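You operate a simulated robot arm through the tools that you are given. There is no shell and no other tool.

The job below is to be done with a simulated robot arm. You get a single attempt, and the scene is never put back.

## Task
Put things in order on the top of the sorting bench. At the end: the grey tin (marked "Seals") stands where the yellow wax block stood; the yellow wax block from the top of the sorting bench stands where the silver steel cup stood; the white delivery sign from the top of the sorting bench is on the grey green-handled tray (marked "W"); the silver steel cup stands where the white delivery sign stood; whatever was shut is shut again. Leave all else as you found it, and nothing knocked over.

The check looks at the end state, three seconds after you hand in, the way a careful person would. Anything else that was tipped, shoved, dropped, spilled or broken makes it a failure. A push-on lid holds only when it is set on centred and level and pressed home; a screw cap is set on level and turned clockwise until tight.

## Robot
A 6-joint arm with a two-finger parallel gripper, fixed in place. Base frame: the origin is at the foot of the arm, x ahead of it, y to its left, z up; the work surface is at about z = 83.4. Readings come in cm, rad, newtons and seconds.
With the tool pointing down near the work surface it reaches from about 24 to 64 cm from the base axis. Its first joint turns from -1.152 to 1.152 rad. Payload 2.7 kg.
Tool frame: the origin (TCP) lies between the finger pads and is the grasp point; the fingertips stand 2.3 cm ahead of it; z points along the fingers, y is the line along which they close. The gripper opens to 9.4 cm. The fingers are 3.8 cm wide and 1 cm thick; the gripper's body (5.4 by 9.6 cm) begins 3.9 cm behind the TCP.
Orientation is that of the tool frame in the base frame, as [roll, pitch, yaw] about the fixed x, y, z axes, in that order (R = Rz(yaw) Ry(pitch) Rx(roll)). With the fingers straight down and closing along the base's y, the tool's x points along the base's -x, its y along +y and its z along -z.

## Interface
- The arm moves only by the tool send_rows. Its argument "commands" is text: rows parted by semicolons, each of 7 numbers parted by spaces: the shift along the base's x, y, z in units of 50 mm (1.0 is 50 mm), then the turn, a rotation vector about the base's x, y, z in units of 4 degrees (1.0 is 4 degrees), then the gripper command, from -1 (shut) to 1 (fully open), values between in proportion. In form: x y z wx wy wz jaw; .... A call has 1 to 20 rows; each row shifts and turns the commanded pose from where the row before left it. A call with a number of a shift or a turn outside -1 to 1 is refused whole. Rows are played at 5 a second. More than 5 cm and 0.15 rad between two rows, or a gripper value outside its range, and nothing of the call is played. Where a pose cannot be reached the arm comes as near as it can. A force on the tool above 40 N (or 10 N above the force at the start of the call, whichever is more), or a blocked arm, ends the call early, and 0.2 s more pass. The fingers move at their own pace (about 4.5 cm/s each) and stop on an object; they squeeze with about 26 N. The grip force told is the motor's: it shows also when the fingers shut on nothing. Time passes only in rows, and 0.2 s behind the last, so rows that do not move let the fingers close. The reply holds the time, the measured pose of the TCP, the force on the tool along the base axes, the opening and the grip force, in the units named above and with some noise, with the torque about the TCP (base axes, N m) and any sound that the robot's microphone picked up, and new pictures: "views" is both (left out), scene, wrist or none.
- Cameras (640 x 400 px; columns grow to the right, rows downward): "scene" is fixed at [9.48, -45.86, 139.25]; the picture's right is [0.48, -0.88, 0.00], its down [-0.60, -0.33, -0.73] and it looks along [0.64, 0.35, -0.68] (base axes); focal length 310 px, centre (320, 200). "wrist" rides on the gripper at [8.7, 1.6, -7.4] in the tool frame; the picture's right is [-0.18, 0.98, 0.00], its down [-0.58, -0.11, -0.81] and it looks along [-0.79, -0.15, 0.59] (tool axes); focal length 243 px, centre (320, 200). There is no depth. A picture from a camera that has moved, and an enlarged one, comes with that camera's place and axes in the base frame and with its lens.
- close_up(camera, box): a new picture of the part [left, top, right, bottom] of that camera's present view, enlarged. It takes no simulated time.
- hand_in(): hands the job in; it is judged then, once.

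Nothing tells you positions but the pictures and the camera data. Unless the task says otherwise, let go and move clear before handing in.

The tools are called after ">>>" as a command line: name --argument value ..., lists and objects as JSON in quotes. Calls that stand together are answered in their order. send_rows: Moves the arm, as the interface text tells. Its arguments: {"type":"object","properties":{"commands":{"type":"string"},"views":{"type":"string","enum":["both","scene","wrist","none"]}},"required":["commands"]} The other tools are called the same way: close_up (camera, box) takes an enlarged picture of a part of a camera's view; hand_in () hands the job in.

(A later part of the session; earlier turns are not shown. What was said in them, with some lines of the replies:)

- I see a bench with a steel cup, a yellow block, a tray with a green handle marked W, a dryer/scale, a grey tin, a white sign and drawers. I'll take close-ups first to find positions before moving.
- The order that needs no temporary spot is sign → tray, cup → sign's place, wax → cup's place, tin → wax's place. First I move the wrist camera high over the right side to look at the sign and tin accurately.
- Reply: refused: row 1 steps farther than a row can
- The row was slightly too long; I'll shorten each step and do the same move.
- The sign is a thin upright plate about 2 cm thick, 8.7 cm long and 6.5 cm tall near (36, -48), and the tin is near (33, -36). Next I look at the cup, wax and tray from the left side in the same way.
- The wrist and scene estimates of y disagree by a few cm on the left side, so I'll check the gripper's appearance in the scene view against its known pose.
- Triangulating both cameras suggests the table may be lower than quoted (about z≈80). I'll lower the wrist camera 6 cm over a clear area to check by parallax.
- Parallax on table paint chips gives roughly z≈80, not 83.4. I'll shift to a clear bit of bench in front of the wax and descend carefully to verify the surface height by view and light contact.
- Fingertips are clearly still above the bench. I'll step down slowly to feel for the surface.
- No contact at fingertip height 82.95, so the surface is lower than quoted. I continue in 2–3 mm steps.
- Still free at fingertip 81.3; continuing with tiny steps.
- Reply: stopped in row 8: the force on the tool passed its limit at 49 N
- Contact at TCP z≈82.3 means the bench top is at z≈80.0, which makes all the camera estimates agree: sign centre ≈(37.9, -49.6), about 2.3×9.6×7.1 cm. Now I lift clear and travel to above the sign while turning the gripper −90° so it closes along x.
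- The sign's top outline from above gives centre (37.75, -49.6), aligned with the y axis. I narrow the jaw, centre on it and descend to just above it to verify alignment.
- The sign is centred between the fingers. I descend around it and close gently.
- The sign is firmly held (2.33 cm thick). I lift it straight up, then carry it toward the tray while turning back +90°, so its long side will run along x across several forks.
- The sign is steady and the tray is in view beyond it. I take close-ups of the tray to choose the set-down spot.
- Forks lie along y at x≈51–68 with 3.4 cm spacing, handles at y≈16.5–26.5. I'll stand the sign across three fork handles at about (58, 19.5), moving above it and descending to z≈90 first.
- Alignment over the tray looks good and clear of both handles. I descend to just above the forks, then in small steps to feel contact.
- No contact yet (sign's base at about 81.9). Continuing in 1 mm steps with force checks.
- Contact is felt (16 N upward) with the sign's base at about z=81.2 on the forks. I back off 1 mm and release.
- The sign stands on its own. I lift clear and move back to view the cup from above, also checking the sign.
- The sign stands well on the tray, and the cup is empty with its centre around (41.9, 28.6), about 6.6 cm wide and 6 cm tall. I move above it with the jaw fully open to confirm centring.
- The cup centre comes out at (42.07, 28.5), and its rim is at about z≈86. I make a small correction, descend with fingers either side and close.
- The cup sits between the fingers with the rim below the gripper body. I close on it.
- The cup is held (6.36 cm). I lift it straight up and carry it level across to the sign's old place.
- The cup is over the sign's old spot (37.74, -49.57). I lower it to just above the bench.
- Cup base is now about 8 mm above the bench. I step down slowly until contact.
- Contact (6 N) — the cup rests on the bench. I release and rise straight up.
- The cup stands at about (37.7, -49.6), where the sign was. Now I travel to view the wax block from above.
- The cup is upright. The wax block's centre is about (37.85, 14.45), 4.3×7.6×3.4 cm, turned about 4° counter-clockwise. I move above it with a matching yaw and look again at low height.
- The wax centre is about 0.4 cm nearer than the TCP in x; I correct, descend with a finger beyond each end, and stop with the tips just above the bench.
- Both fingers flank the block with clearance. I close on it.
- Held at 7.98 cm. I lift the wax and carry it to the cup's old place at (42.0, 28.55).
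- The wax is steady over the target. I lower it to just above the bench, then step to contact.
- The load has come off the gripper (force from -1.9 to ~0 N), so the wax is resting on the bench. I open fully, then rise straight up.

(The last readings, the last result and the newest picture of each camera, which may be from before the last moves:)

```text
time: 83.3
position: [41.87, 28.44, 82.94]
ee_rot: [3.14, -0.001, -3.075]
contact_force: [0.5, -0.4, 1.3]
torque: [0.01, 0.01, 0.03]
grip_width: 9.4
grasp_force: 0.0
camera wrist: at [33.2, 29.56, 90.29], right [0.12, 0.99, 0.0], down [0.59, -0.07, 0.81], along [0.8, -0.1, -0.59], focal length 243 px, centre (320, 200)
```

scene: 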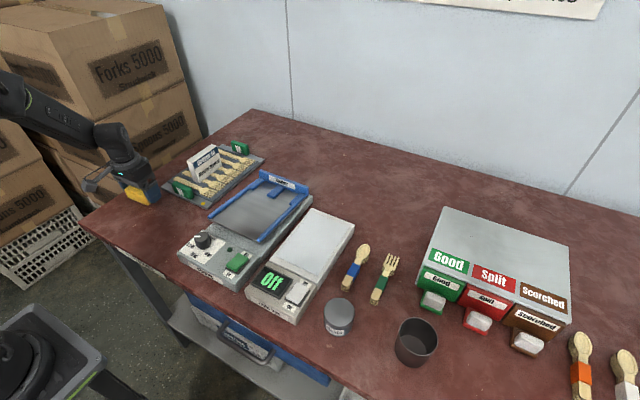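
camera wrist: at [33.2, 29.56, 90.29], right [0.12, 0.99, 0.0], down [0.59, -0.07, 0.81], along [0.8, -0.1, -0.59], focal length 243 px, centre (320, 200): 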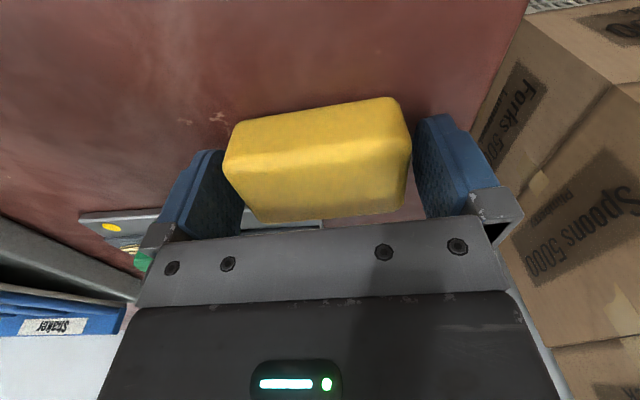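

Fingers are clear of the wax. I rise, undo the 4° yaw, and travel to view the tin.

>>> send_rows --commands "0 0 0.2 0 0 0 1; 0 0 0.5 0 0 0 1; 0 0 0.8 0 0 0 1; 0 0 0.8 0 0 0 1; 0 0 0.8 0 0 0 1; 0 0 0.3 0 0 -0.95 1; -0.15 -0.8 0 0 0 0 1; -0.15 -0.8 0 0 0 0 1; -0.15 -0.8 0 0 0 0 1; -0.15 -0.8 0 0 0 0 1; -0.15 -0.8 0 0 0 0 1; -0.15 -0.8 0 0 0 0 1; -0.15 -0.8 0 0 0 0 1; -0.15 -0.8 0 0 0 0 1" --views "scene"

>>> send_rows --commands "-0.15 -0.8 0 0 0 0 1; -0.15 -0.8 0 0 0 0 1; -0.15 -0.8 0 0 0 0 1; -0.15 -0.8 0 0 0 0 1; -0.15 -0.8 0 0 0 0 1; -0.15 -0.8 0 0 0 0 1; -0.15 -0.8 0 0 0 0 1; -0.15 -0.8 0 0 0 0 1; 0 0 0 0 0 0 1; 0 0 0 0 0 0 1" --views "both"

>>> close_up --camera "wrist" --box '[240, 10, 416, 120]'

>>> close_up --camera "scene" --box '[90, 140, 218, 240]'

```text
time: 86.3
position: [36.09, -3.49, 99.92]
ee_rot: [-3.141, 0.0, -3.141]
contact_force: [-0.1, 0.4, -0.3]
torque: [0.01, 0.02, -0.03]
grip_width: 9.42
grasp_force: 0.1
```

scene: 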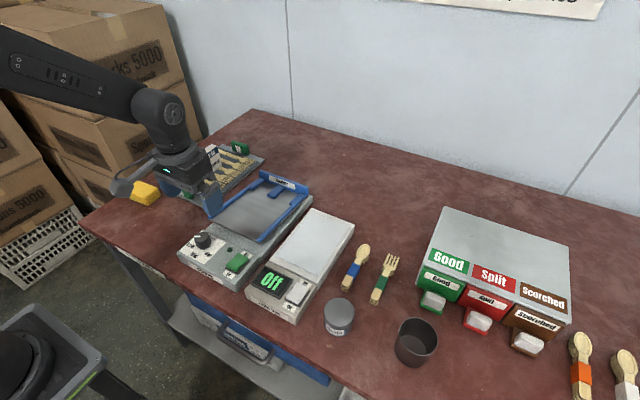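

```text
time: 88.5
position: [30.04, -35.67, 99.84]
ee_rot: [3.141, -0.003, -3.14]
contact_force: [0.3, 0.6, 0.0]
torque: [-0.01, 0.06, 0.03]
grip_width: 9.38
grasp_force: 0.0
camera wrist: at [21.41, -33.92, 107.27], right [0.18, 0.98, 0.0], down [0.58, -0.11, 0.81], along [0.79, -0.15, -0.59], focal length 243 px, centre (320, 200)
```

scene: 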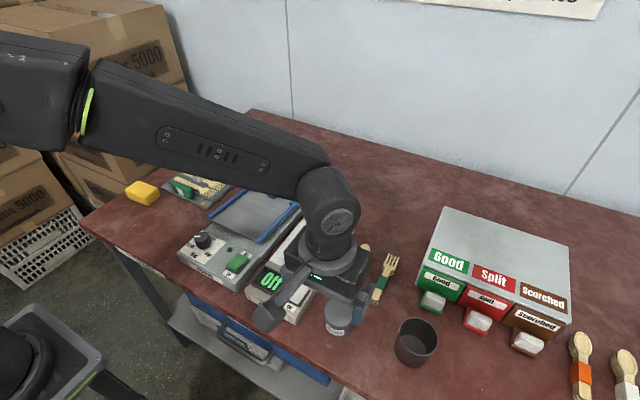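
wrist: 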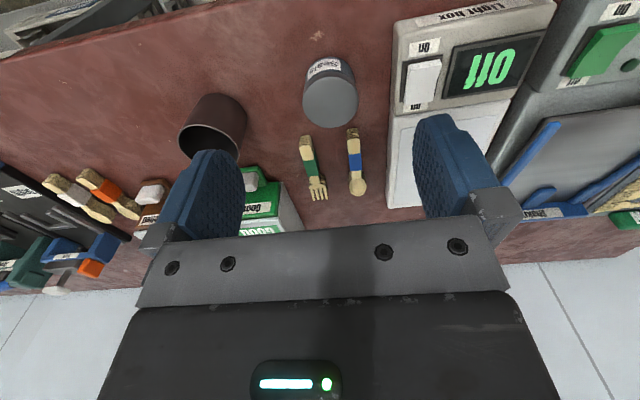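

```text
3.64 times, centred on (328, 65) of wrist
camera zoom: at [21.41, -33.92, 107.27], right [0.18, 0.98, 0.0], down [0.58, -0.11, 0.81], along [0.79, -0.15, -0.59], focal length 882 px, centre (291, 691)
```

zoom: 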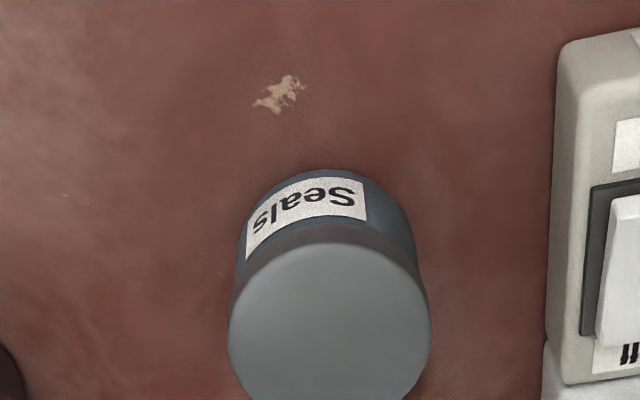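

```text
4.00 times, centred on (154, 190) of scene
camera zoom: at [9.48, -45.86, 139.25], right [0.48, -0.88, 0.0], down [-0.6, -0.33, -0.73], along [0.64, 0.35, -0.68], focal length 1240 px, centre (984, 240)
```

zoom: 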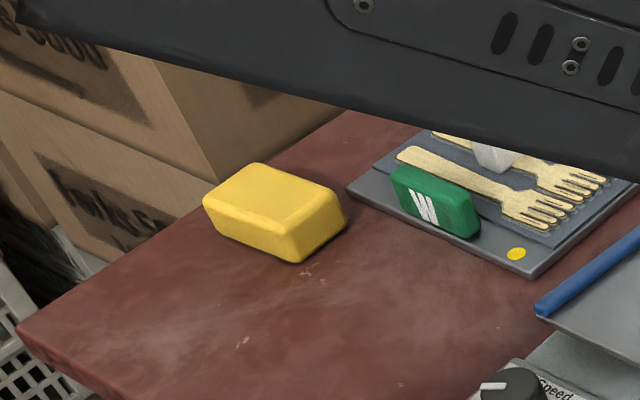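

The wax block stands in the cup's old place. Now a closer look at the tin, particularly whether its lid is wider than the body.

>>> close_up --camera "scene" --box '[310, 285, 374, 345]'

>>> close_up --camera "wrist" --box '[290, 45, 386, 135]'

```text
6.67 times, centred on (342, 315) of scene
camera zoom: at [9.48, -45.86, 139.25], right [0.48, -0.88, 0.0], down [-0.6, -0.33, -0.73], along [0.64, 0.35, -0.68], focal length 2066 px, centre (173, -567)
```

zoom: 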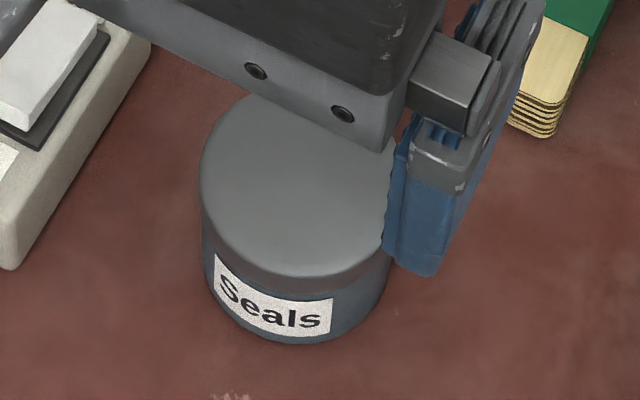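

```text
4.44 times, centred on (338, 90) of wrist
camera zoom: at [21.41, -33.92, 107.27], right [0.18, 0.98, 0.0], down [0.58, -0.11, 0.81], along [0.79, -0.15, -0.59], focal length 1078 px, centre (240, 689)
```

zoom: 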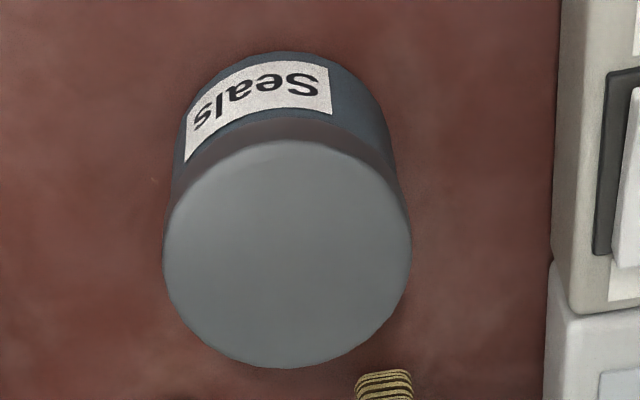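

The tin is about 5.5 cm across and 5 cm tall at roughly (35.6, -35.45), with a lid that is barely wider than the body. I narrow the jaw a little (the light box is near), move above it and check the centring.

>>> send_rows --commands "0.55 0.02 0 0 0 0 0.62; 0.55 0.02 0 0 0 0 0.62; 0 0 -0.6 0 0 0 0.62; 0 0 -0.7 0 0 0 0.62; 0 0 -0.6 0 0 0 0.62; 0 0 0 0 0 0 0.62; 0 0 0 0 0 0 0.62" --views "both"

>>> close_up --camera "wrist" --box '[230, 20, 422, 200]'

>>> close_up --camera "scene" --box '[280, 240, 408, 345]'

```text
time: 90.1
position: [35.45, -35.27, 90.43]
ee_rot: [3.141, 0.0, -3.141]
contact_force: [-0.1, -1.3, -0.4]
torque: [0.0, -0.02, 0.01]
grip_width: 7.61
grasp_force: 0.0
camera wrist: at [26.86, -33.63, 97.78], right [0.18, 0.98, 0.0], down [0.58, -0.11, 0.81], along [0.79, -0.15, -0.59], focal length 243 px, centre (320, 200)
```

scene: 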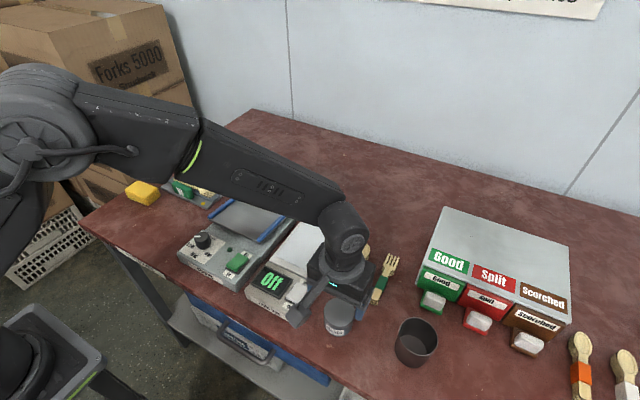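
wrist: 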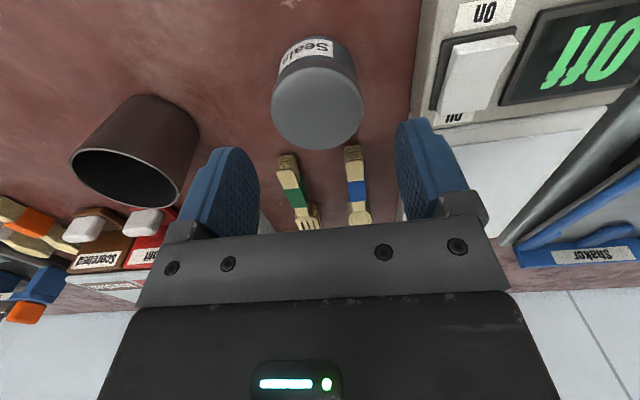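

```text
2.22 times, centred on (326, 110) of wrist
camera zoom: at [26.86, -33.63, 97.78], right [0.18, 0.98, 0.0], down [0.58, -0.11, 0.81], along [0.79, -0.15, -0.59], focal length 539 px, centre (307, 400)
```

zoom: 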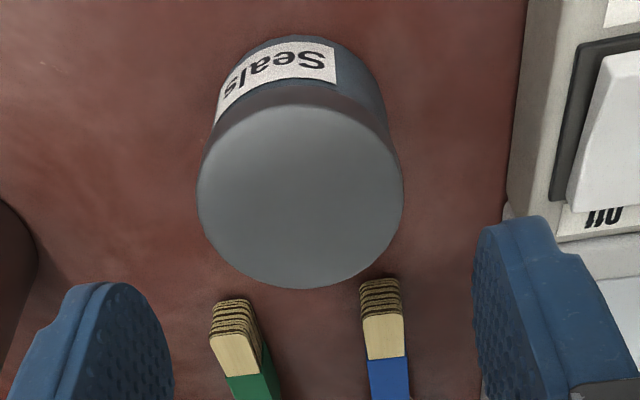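

```text
3.81 times, centred on (344, 292) of scene
camera zoom: at [9.48, -45.86, 139.25], right [0.48, -0.88, 0.0], down [-0.6, -0.33, -0.73], along [0.64, 0.35, -0.68], focal length 1181 px, centre (229, -152)
```

zoom: 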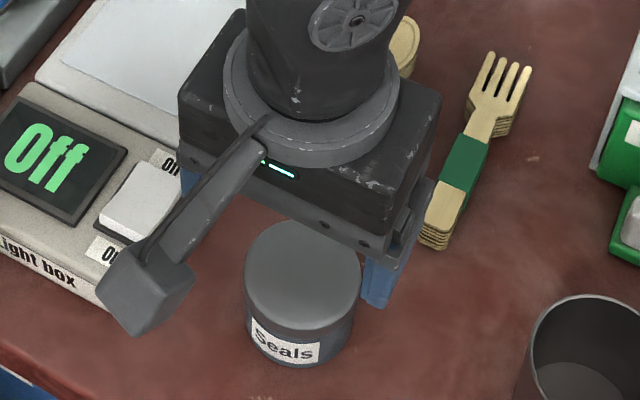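

The tin is centred between the fingers with room on both sides. I descend to near bench level and close.

>>> send_rows --commands "0.02 0 -0.3 0 0 0 0.62; 0 0 -0.4 0 0 0 0.62; 0 0 -0.4 0 0 0 0.62; 0 0 -0.25 0 0 0 0.62; 0 0 -0.13 0 0 0 0.62; 0 0 0 0 0 0 0.62" --views "both"

```text
time: 91.5
position: [35.65, -35.3, 83.07]
ee_rot: [3.141, -0.001, 3.141]
contact_force: [-0.4, -0.5, 0.5]
torque: [-0.02, 0.01, 0.01]
grip_width: 7.61
grasp_force: 0.0
camera wrist: at [26.94, -33.64, 90.37], right [0.18, 0.98, 0.0], down [0.58, -0.11, 0.81], along [0.79, -0.15, -0.59], focal length 243 px, centre (320, 200)
```

scene: 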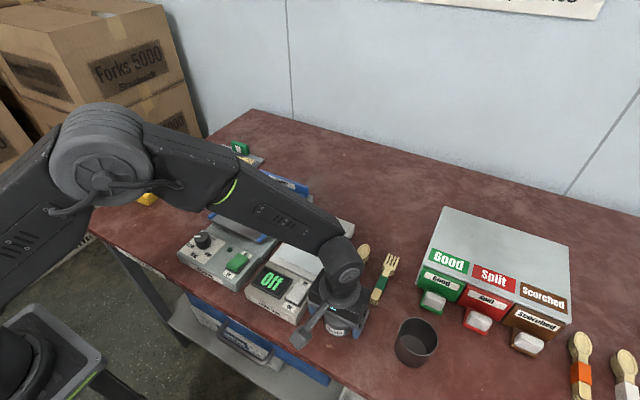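
wrist: 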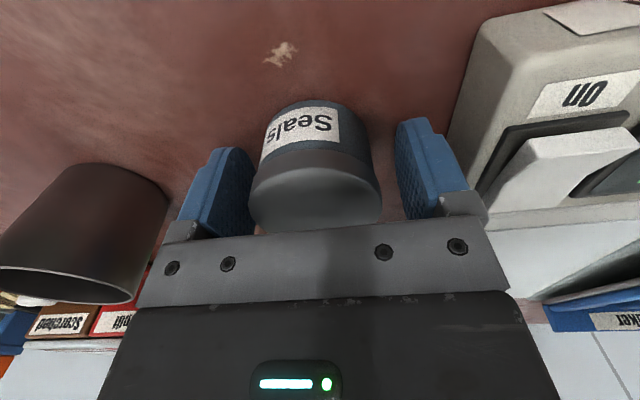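

The tin fits below the gripper body. I close and check the grip.

>>> send_rows --commands "0 0 0 0 0 0 -1; 0 0 0 0 0 0 -1; 0 0 0 0 0 0 -1; 0 0 0 0 0 0 -1; 0 0 0 0 0 0 -1" --views "wrist"

>>> close_up --camera "wrist" --box '[200, 80, 440, 240]'

```text
time: 92.7
position: [35.53, -35.27, 82.99]
ee_rot: [-3.14, -0.001, 3.141]
contact_force: [-0.2, -0.3, -0.2]
torque: [-0.05, 0.03, 0.01]
grip_width: 5.48
grasp_force: 25.9
camera wrist: at [26.94, -33.64, 90.39], right [0.18, 0.98, 0.0], down [0.58, -0.11, 0.81], along [0.79, -0.15, -0.59], focal length 243 px, centre (320, 200)
```

wrist: 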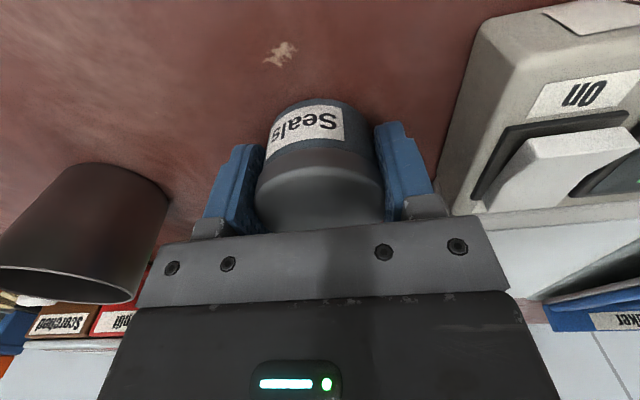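

```text
2.50 times, centred on (320, 160) of wrist
camera zoom: at [26.94, -33.64, 90.39], right [0.18, 0.98, 0.0], down [0.58, -0.11, 0.81], along [0.79, -0.15, -0.59], focal length 606 px, centre (320, 300)
```

zoom: 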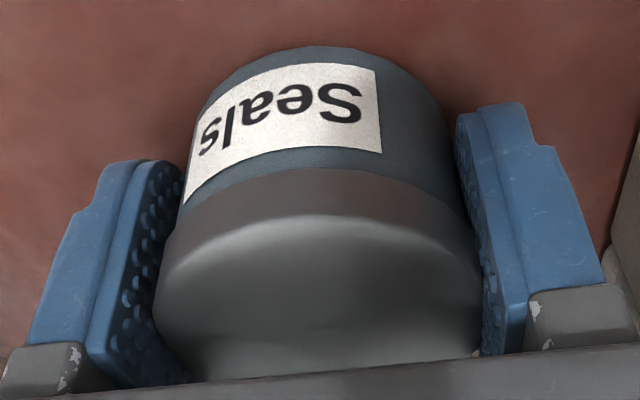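

The grip (5.48 cm) is mainly on the lid rim. I lift very gently a couple of centimetres and check that the body comes up with the lid.

>>> send_rows --commands "0 0 0.04 0 0 0 -1; 0 0 0.06 0 0 0 -1; 0 0 0.1 0 0 0 -1; 0 0 0.1 0 0 0 -1; 0 0 0.1 0 0 0 -1; 0 0 0 0 0 0 -1" --views "wrist"

>>> close_up --camera "wrist" --box '[200, 80, 440, 240]'

>>> close_up --camera "scene" --box '[290, 260, 400, 350]'

```text
time: 94.1
position: [35.51, -35.23, 84.93]
ee_rot: [3.14, 0.0, 3.141]
contact_force: [-0.5, 0.2, -1.1]
torque: [0.01, -0.02, -0.01]
grip_width: 5.45
grasp_force: 26.2
camera wrist: at [26.93, -33.66, 92.38], right [0.18, 0.98, 0.0], down [0.58, -0.11, 0.81], along [0.79, -0.15, -0.59], focal length 243 px, centre (320, 200)
```

wrist: 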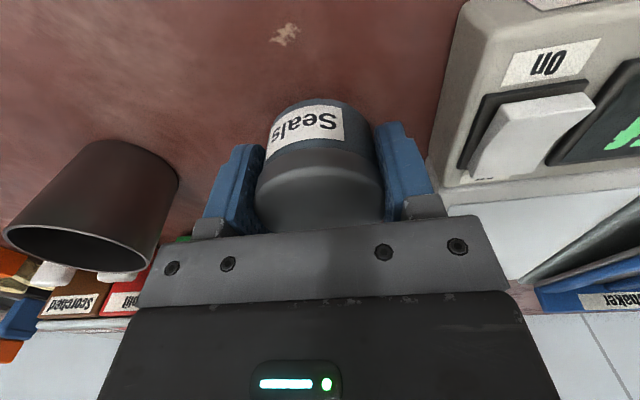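

```text
2.50 times, centred on (320, 160) of wrist
camera zoom: at [26.93, -33.66, 92.38], right [0.18, 0.98, 0.0], down [0.58, -0.11, 0.81], along [0.79, -0.15, -0.59], focal length 606 px, centre (320, 300)
```

zoom: 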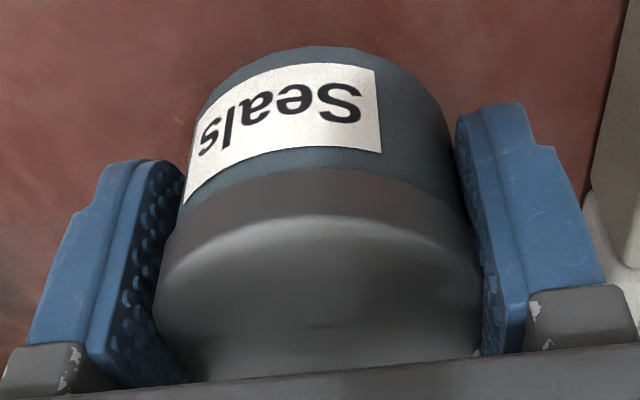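

```text
4.44 times, centred on (345, 305) of scene
camera zoom: at [9.48, -45.86, 139.25], right [0.48, -0.88, 0.0], down [-0.6, -0.33, -0.73], along [0.64, 0.35, -0.68], focal length 1377 px, centre (209, -267)
```

zoom: 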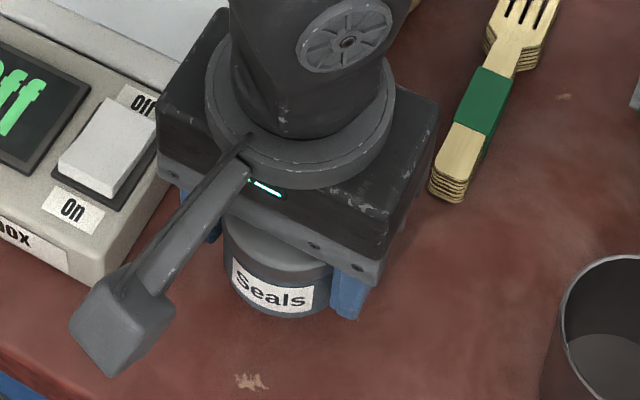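

The tin rises as one piece with lid on. I continue lifting smoothly and carry it to the wax block's old place at (37.85, 14.45).

>>> send_rows --commands "0 0 0.15 0 0 0 -1; 0 0 0.25 0 0 0 -1; 0 0 0.4 0 0 0 -1; 0 0 0.5 0 0 0 -1; 0 0 0.5 0 0 0 -1; 0 0 0.5 0 0 0 -1; 0 0 0.4 0 0 0 -1; 0 0 0.2 0 0 0 -1; 0.005 0.1 0 0 0 0 -1; 0.01 0.25 0 0 0 0 -1; 0.02 0.45 0 0 0 0 -1; 0.025 0.55 0 0 0 0 -1; 0.025 0.55 0 0 0 0 -1; 0.025 0.55 0 0 0 0 -1; 0.025 0.55 0 0 0 0 -1; 0.025 0.55 0 0 0 0 -1; 0.025 0.55 0 0 0 0 -1; 0.025 0.55 0 0 0 0 -1; 0.025 0.55 0 0 0 0 -1; 0.025 0.55 0 0 0 0 -1" --views "scene"

>>> send_rows --commands "0.025 0.55 0 0 0 0 -1; 0.025 0.55 0 0 0 0 -1; 0.025 0.55 0 0 0 0 -1; 0.025 0.55 0 0 0 0 -1; 0.025 0.55 0 0 0 0 -1; 0.025 0.55 0 0 0 0 -1; 0.025 0.5 0 0 0 0 -1; 0.01 0.3 0 0 0 0 -1; 0.005 0.1 0 0 0 0 -1; 0 0 0 0 0 0 -1; 0 0 0 0 0 0 -1" --views "both"

```text
time: 98.3
position: [36.77, -6.55, 99.34]
ee_rot: [-3.141, 0.001, -3.141]
contact_force: [0.4, 0.3, -0.7]
torque: [0.02, 0.02, 0.0]
grip_width: 5.48
grasp_force: 25.6
```

scene: 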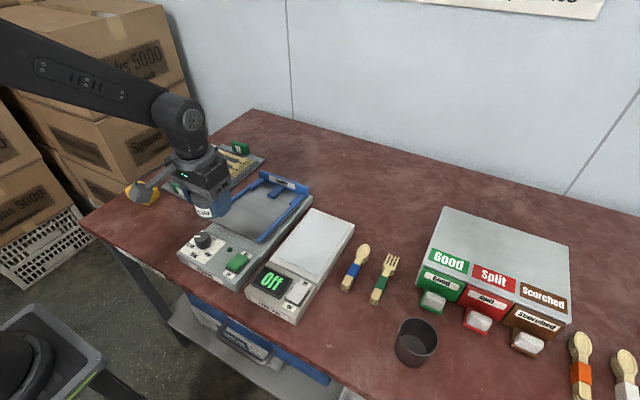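

```text
time: 100.7
position: [37.72, 14.37, 99.47]
ee_rot: [3.141, -0.001, 3.141]
contact_force: [0.1, 0.1, -1.3]
torque: [0.0, 0.0, 0.03]
grip_width: 5.46
grasp_force: 25.7
camera wrist: at [29.05, 16.09, 106.88], right [0.18, 0.98, 0.0], down [0.58, -0.11, 0.81], along [0.79, -0.15, -0.59], focal length 243 px, centre (320, 200)
```

scene: 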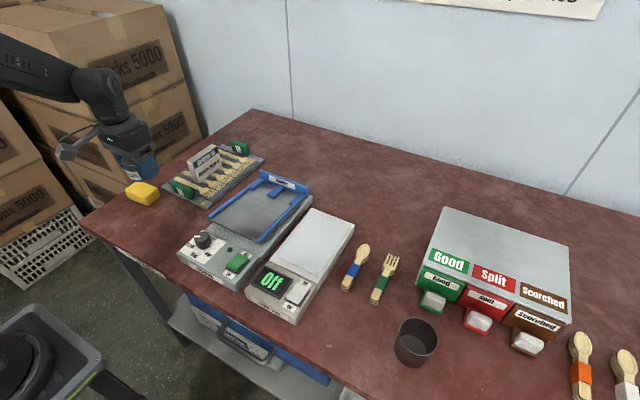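
wrist: 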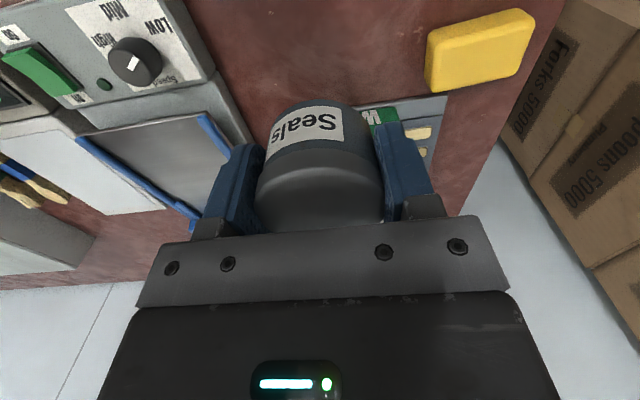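

Over the wax's old spot. I lower the tin to just above the bench.

>>> send_rows --commands "0.02 0.015 -0.3 0 0 0 -1; 0 0 -0.5 0 0 0 -1; 0 0 -0.6 0 0 0 -1; 0 0 -0.6 0 0 0 -1; 0 0 -0.5 0 0 0 -1; 0 0 -0.4 0 0 0 -1; 0 0 -0.2 0 0 0 -1; 0 0 -0.05 0 0 0 -1; 0 0 0 0 0 0 -1" --views "wrist"

>>> send_rows --commands "0 0 -0.02 0 0 0 -1; 0 0 -0.02 0 0 0 -1; 0 0 0 0 0 0 -1" --views "none"

>>> send_rows --commands "0 0 -0.02 0 0 0 -1; 0 0 0 0 0 0 -1" --views "none"

```text
time: 102.7
position: [37.76, 14.45, 83.77]
ee_rot: [-3.141, -0.001, -3.14]
contact_force: [0.5, -0.3, -0.2]
torque: [0.01, -0.03, 0.04]
grip_width: 5.47
grasp_force: 26.4
camera wrist: at [29.16, 16.21, 91.1], right [0.18, 0.98, 0.0], down [0.58, -0.11, 0.81], along [0.79, -0.15, -0.59], focal length 243 px, centre (320, 200)
```

wrist: 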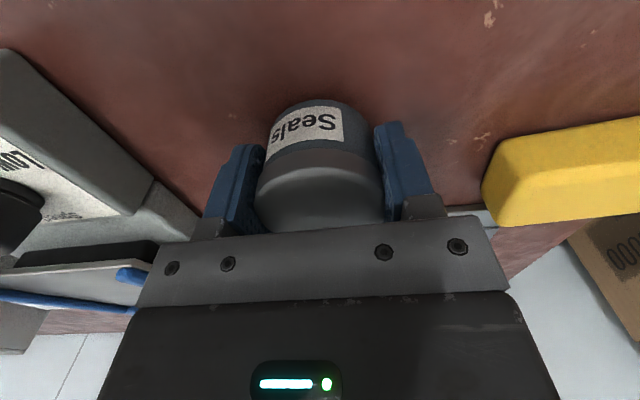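

```text
time: 103.5
position: [37.85, 14.55, 83.4]
ee_rot: [3.141, 0.0, -3.141]
contact_force: [-0.1, -0.9, 0.4]
torque: [0.04, -0.03, -0.03]
grip_width: 5.46
grasp_force: 26.1
```

```text
time: 104.1
position: [37.75, 14.58, 83.43]
ee_rot: [3.14, 0.0, 3.141]
contact_force: [-0.8, -0.1, 0.1]
torque: [-0.02, -0.01, 0.01]
grip_width: 5.44
grasp_force: 26.4
```

>>> send_rows --commands "0 0 -0.02 0 0 0 -1; 0 0 0 0 0 0 -1" --views "none"

>>> send_rows --commands "0 0 -0.02 0 0 0 -1; 0 0 0 0 0 0 -1" --views "none"

>>> send_rows --commands "0 0 -0.02 0 0 0 -1; 0 0 0 0 0 0 -1" --views "none"

```text
time: 104.7
position: [37.83, 14.65, 83.27]
ee_rot: [3.141, 0.001, -3.141]
contact_force: [0.7, 0.3, -0.6]
torque: [-0.02, 0.01, -0.01]
grip_width: 5.47
grasp_force: 25.9
```

```text
time: 105.3
position: [37.85, 14.67, 83.24]
ee_rot: [-3.141, 0.001, -3.14]
contact_force: [0.7, 0.5, -0.5]
torque: [0.02, 0.0, 0.01]
grip_width: 5.51
grasp_force: 26.1
```

```text
time: 105.9
position: [37.8, 14.48, 83.06]
ee_rot: [3.142, 0.0, 3.141]
contact_force: [0.2, 0.1, -0.7]
torque: [-0.01, 0.0, -0.01]
grip_width: 5.46
grasp_force: 26.0
```

Very close to the bench now; continuing by single millimetres until contact shows.

>>> send_rows --commands "0 0 -0.02 0 0 0 -1; 0 0 0 0 0 0 -1" --views "none"

>>> send_rows --commands "0 0 -0.01 0 0 0 -1; 0 0 0 0 0 0 -1" --views "none"

```text
time: 106.5
position: [37.82, 14.58, 83.08]
ee_rot: [3.141, 0.001, 3.141]
contact_force: [0.2, 0.6, -1.1]
torque: [0.0, -0.01, -0.02]
grip_width: 5.44
grasp_force: 26.0
```

```text
time: 107.1
position: [37.79, 14.41, 82.91]
ee_rot: [3.141, 0.0, -3.141]
contact_force: [0.3, -0.5, 0.2]
torque: [0.01, -0.01, -0.04]
grip_width: 5.46
grasp_force: 25.8
```

>>> send_rows --commands "0 0 -0.015 0 0 0 -1; 0 0 0 0 0 0 -1" --views "none"

>>> close_up --camera "scene" --box '[110, 180, 206, 250]'

```text
time: 107.7
position: [37.76, 14.62, 82.98]
ee_rot: [-3.141, 0.001, -3.14]
contact_force: [-4.8, 0.5, 17.8]
torque: [-0.03, 0.16, -0.01]
grip_width: 5.48
grasp_force: 25.8
```

```text
5.71 times, centred on (158, 215) of scene
camera zoom: at [9.45, -45.86, 139.25], right [0.48, -0.88, 0.0], down [-0.6, -0.33, -0.73], along [0.64, 0.35, -0.68], focal length 1771 px, centre (1246, 114)
```

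zoom: 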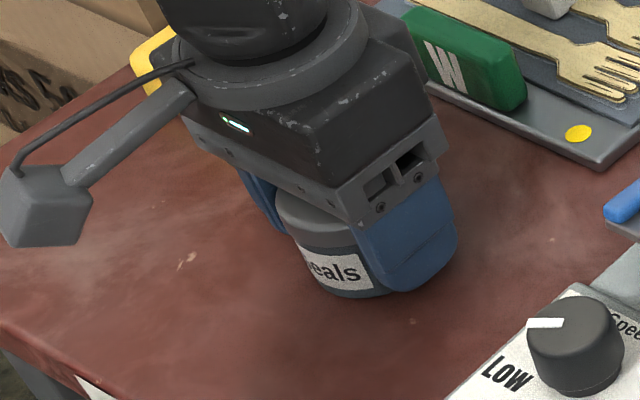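

Contact felt (≈18 N). I ease back half a millimetre and open the fingers.

>>> send_rows --commands "0 0 0.01 0 0 0 -1; 0 0 0 0 0 0 0.25; 0 0 0 0 0 0 0.4; 0 0 0 0 0 0 0.62; 0 0 0 0 0 0 0.8; 0 0 0 0 0 0 0.8; 0 0 0 0 0 0 0.8" --views "wrist"

>>> send_rows --commands "0 0 0.15 0 0 0 0.8; 0 0 0.4 0 0 0 0.8; 0 0 0.7 0 0 0 0.8; 0 0 0.8 0 0 0 0.8; 0 0 0.8 0 0 0 0.8; -0.6 -0.3 0.2 0 0 0 0.8; -0.6 -0.3 0 0 0 0 0.8; 0 0 0 0 0 0 0.8; 0 0 0 0 0 0 0.8" --views "both"

```text
time: 109.3
position: [37.8, 14.58, 82.9]
ee_rot: [3.141, 0.001, -3.141]
contact_force: [0.5, 0.3, -0.4]
torque: [0.0, -0.01, 0.01]
grip_width: 8.46
grasp_force: 0.0
camera wrist: at [29.15, 16.19, 90.35], right [0.18, 0.98, 0.0], down [0.58, -0.11, 0.81], along [0.79, -0.15, -0.59], focal length 243 px, centre (320, 200)
```

wrist: 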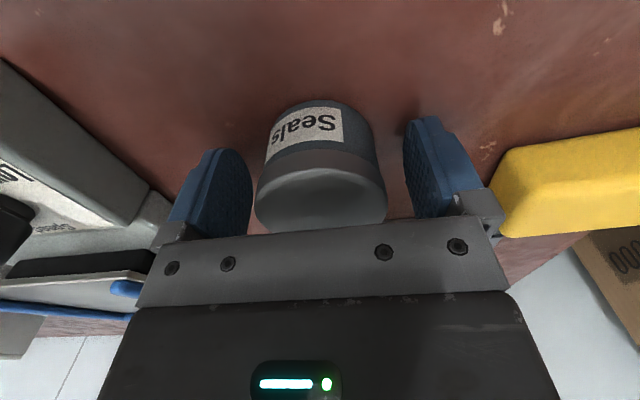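

```text
time: 111.3
position: [31.72, 11.64, 98.22]
ee_rot: [3.14, 0.0, 3.141]
contact_force: [-0.1, 0.0, 0.4]
torque: [0.0, 0.01, 0.01]
grip_width: 8.47
grasp_force: 0.1
camera wrist: at [23.17, 13.22, 105.67], right [0.18, 0.98, 0.0], down [0.58, -0.11, 0.81], along [0.79, -0.15, -0.59], focal length 243 px, centre (320, 200)
```

scene: 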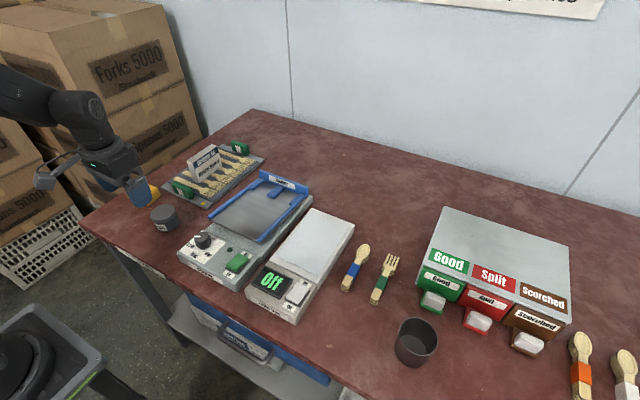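
wrist: 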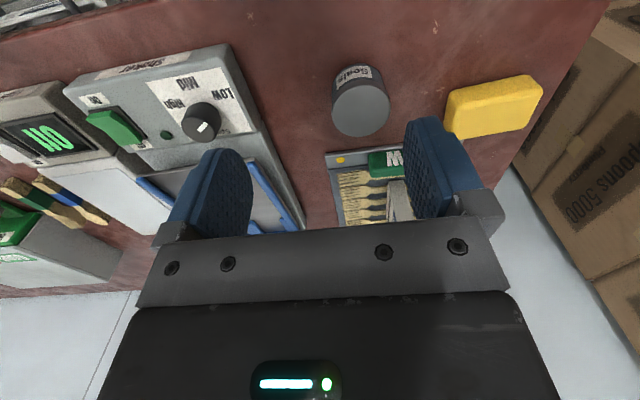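

All four items appear in place. I'll move the arm back up to its starting area and inspect everything in close-up.

>>> send_rows --commands "0 0 0.8 0 0 0 1; 0.2 -0.8 0.4 0 0 0 1; 0.2 -0.8 0.4 0 0 0 1; 0.2 -0.8 0.4 0 0 0 1; 0.2 -0.8 0.3 0 0 0 1; 0.15 -0.5 0.2 0 0 0 1; 0 0 0 0 0 0 1; 0 0 0 0 0 0 1" --views "both"

>>> close_up --camera "scene" --box '[80, 120, 280, 245]'

>>> close_up --camera "scene" --box '[300, 260, 500, 385]'

>>> close_up --camera "scene" --box '[130, 190, 194, 240]'

```text
time: 113.1
position: [36.58, -6.96, 110.74]
ee_rot: [3.141, 0.0, -3.141]
contact_force: [0.0, -0.6, 0.2]
torque: [0.01, 0.04, 0.0]
grip_width: 9.41
grasp_force: 0.1
camera wrist: at [27.96, -5.39, 118.13], right [0.18, 0.98, 0.0], down [0.58, -0.11, 0.81], along [0.79, -0.15, -0.59], focal length 243 px, centre (320, 200)
```

scene: 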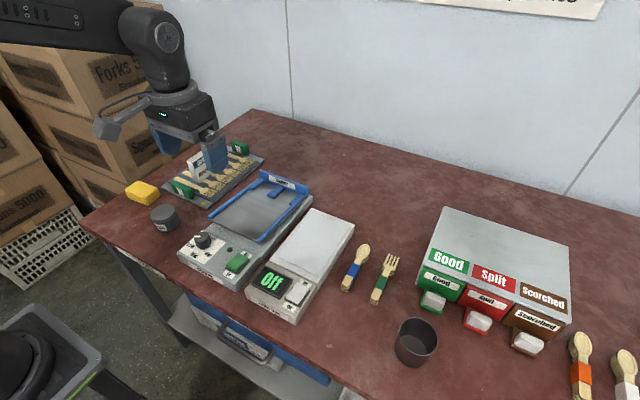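
wrist: 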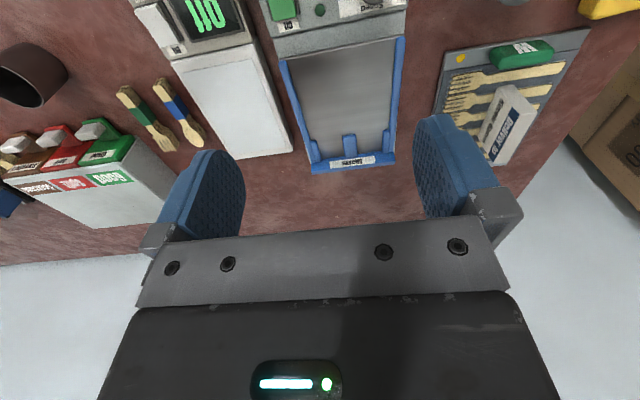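

```text
3.20 times, centred on (180, 182) of scene
camera zoom: at [9.48, -45.86, 139.25], right [0.48, -0.88, 0.0], down [-0.6, -0.33, -0.73], along [0.64, 0.35, -0.68], focal length 992 px, centre (768, 256)
```

zoom: 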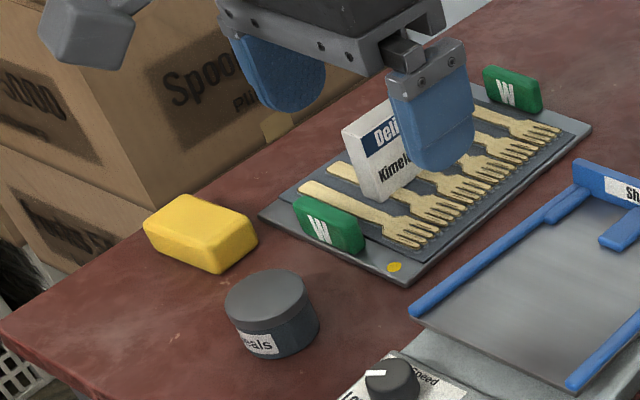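

```text
3.20 times, centred on (400, 322) of scene
camera zoom: at [9.48, -45.86, 139.25], right [0.48, -0.88, 0.0], down [-0.6, -0.33, -0.73], along [0.64, 0.35, -0.68], focal length 992 px, centre (64, -192)
```

zoom: 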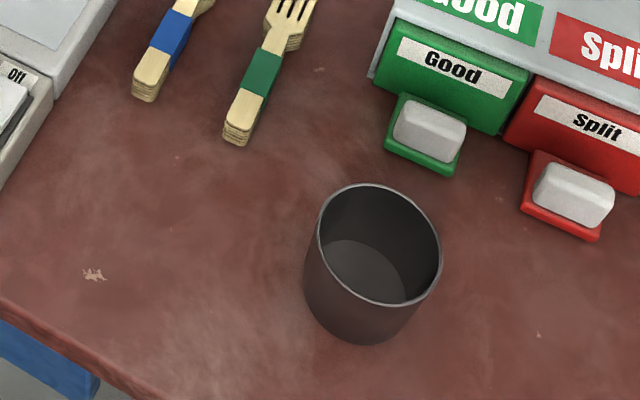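

```text
8.00 times, centred on (162, 215) of scene
camera zoom: at [9.48, -45.86, 139.25], right [0.48, -0.88, 0.0], down [-0.6, -0.33, -0.73], along [0.64, 0.35, -0.68], focal length 2479 px, centre (1584, 80)
```

zoom: 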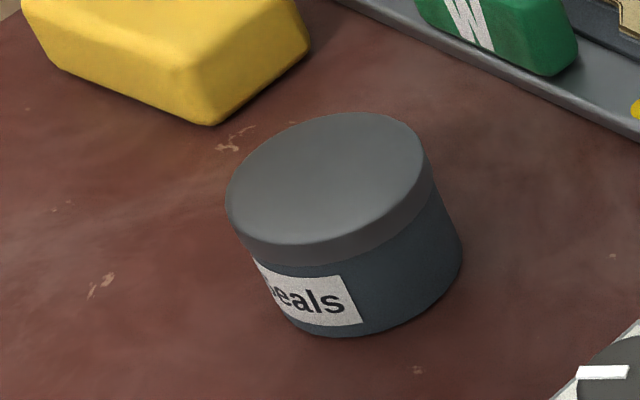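

Everything checks out. The sign stands on the tray, which has not moved. The cup is where the sign stood, the wax is where the cup stood, and the tin is where the wax stood with its lid level and shut. The arm is clear, so I hand in.

>>> hand_in

```text
The job is handed in.
```

The job is handed in. In the last close-ups all four items were in place and upright, and the arm was clear of the bench:

- **Delivery sign:** standing on the tray marked "W", across the fork handles. I turned it a quarter turn so it would stand steadily, so its text now faces sideways instead of towards the robot.
- **Steel cup:** standing where the sign was.
- **Wax block:** standing where the cup was.
- **Tin ("Seals"):** standing where the wax block was, with its lid level and still shut.

The tray, forks, light box, shaker and drawers all look unmoved.

The bench top turned out to be at about z = 80.0, not the 83.4 given in the brief. I found this by touching the bench with the fingertips, which briefly pressed with about 49 N on an empty spot before stopping. Nothing shifted, and I used the corrected height for every placement.
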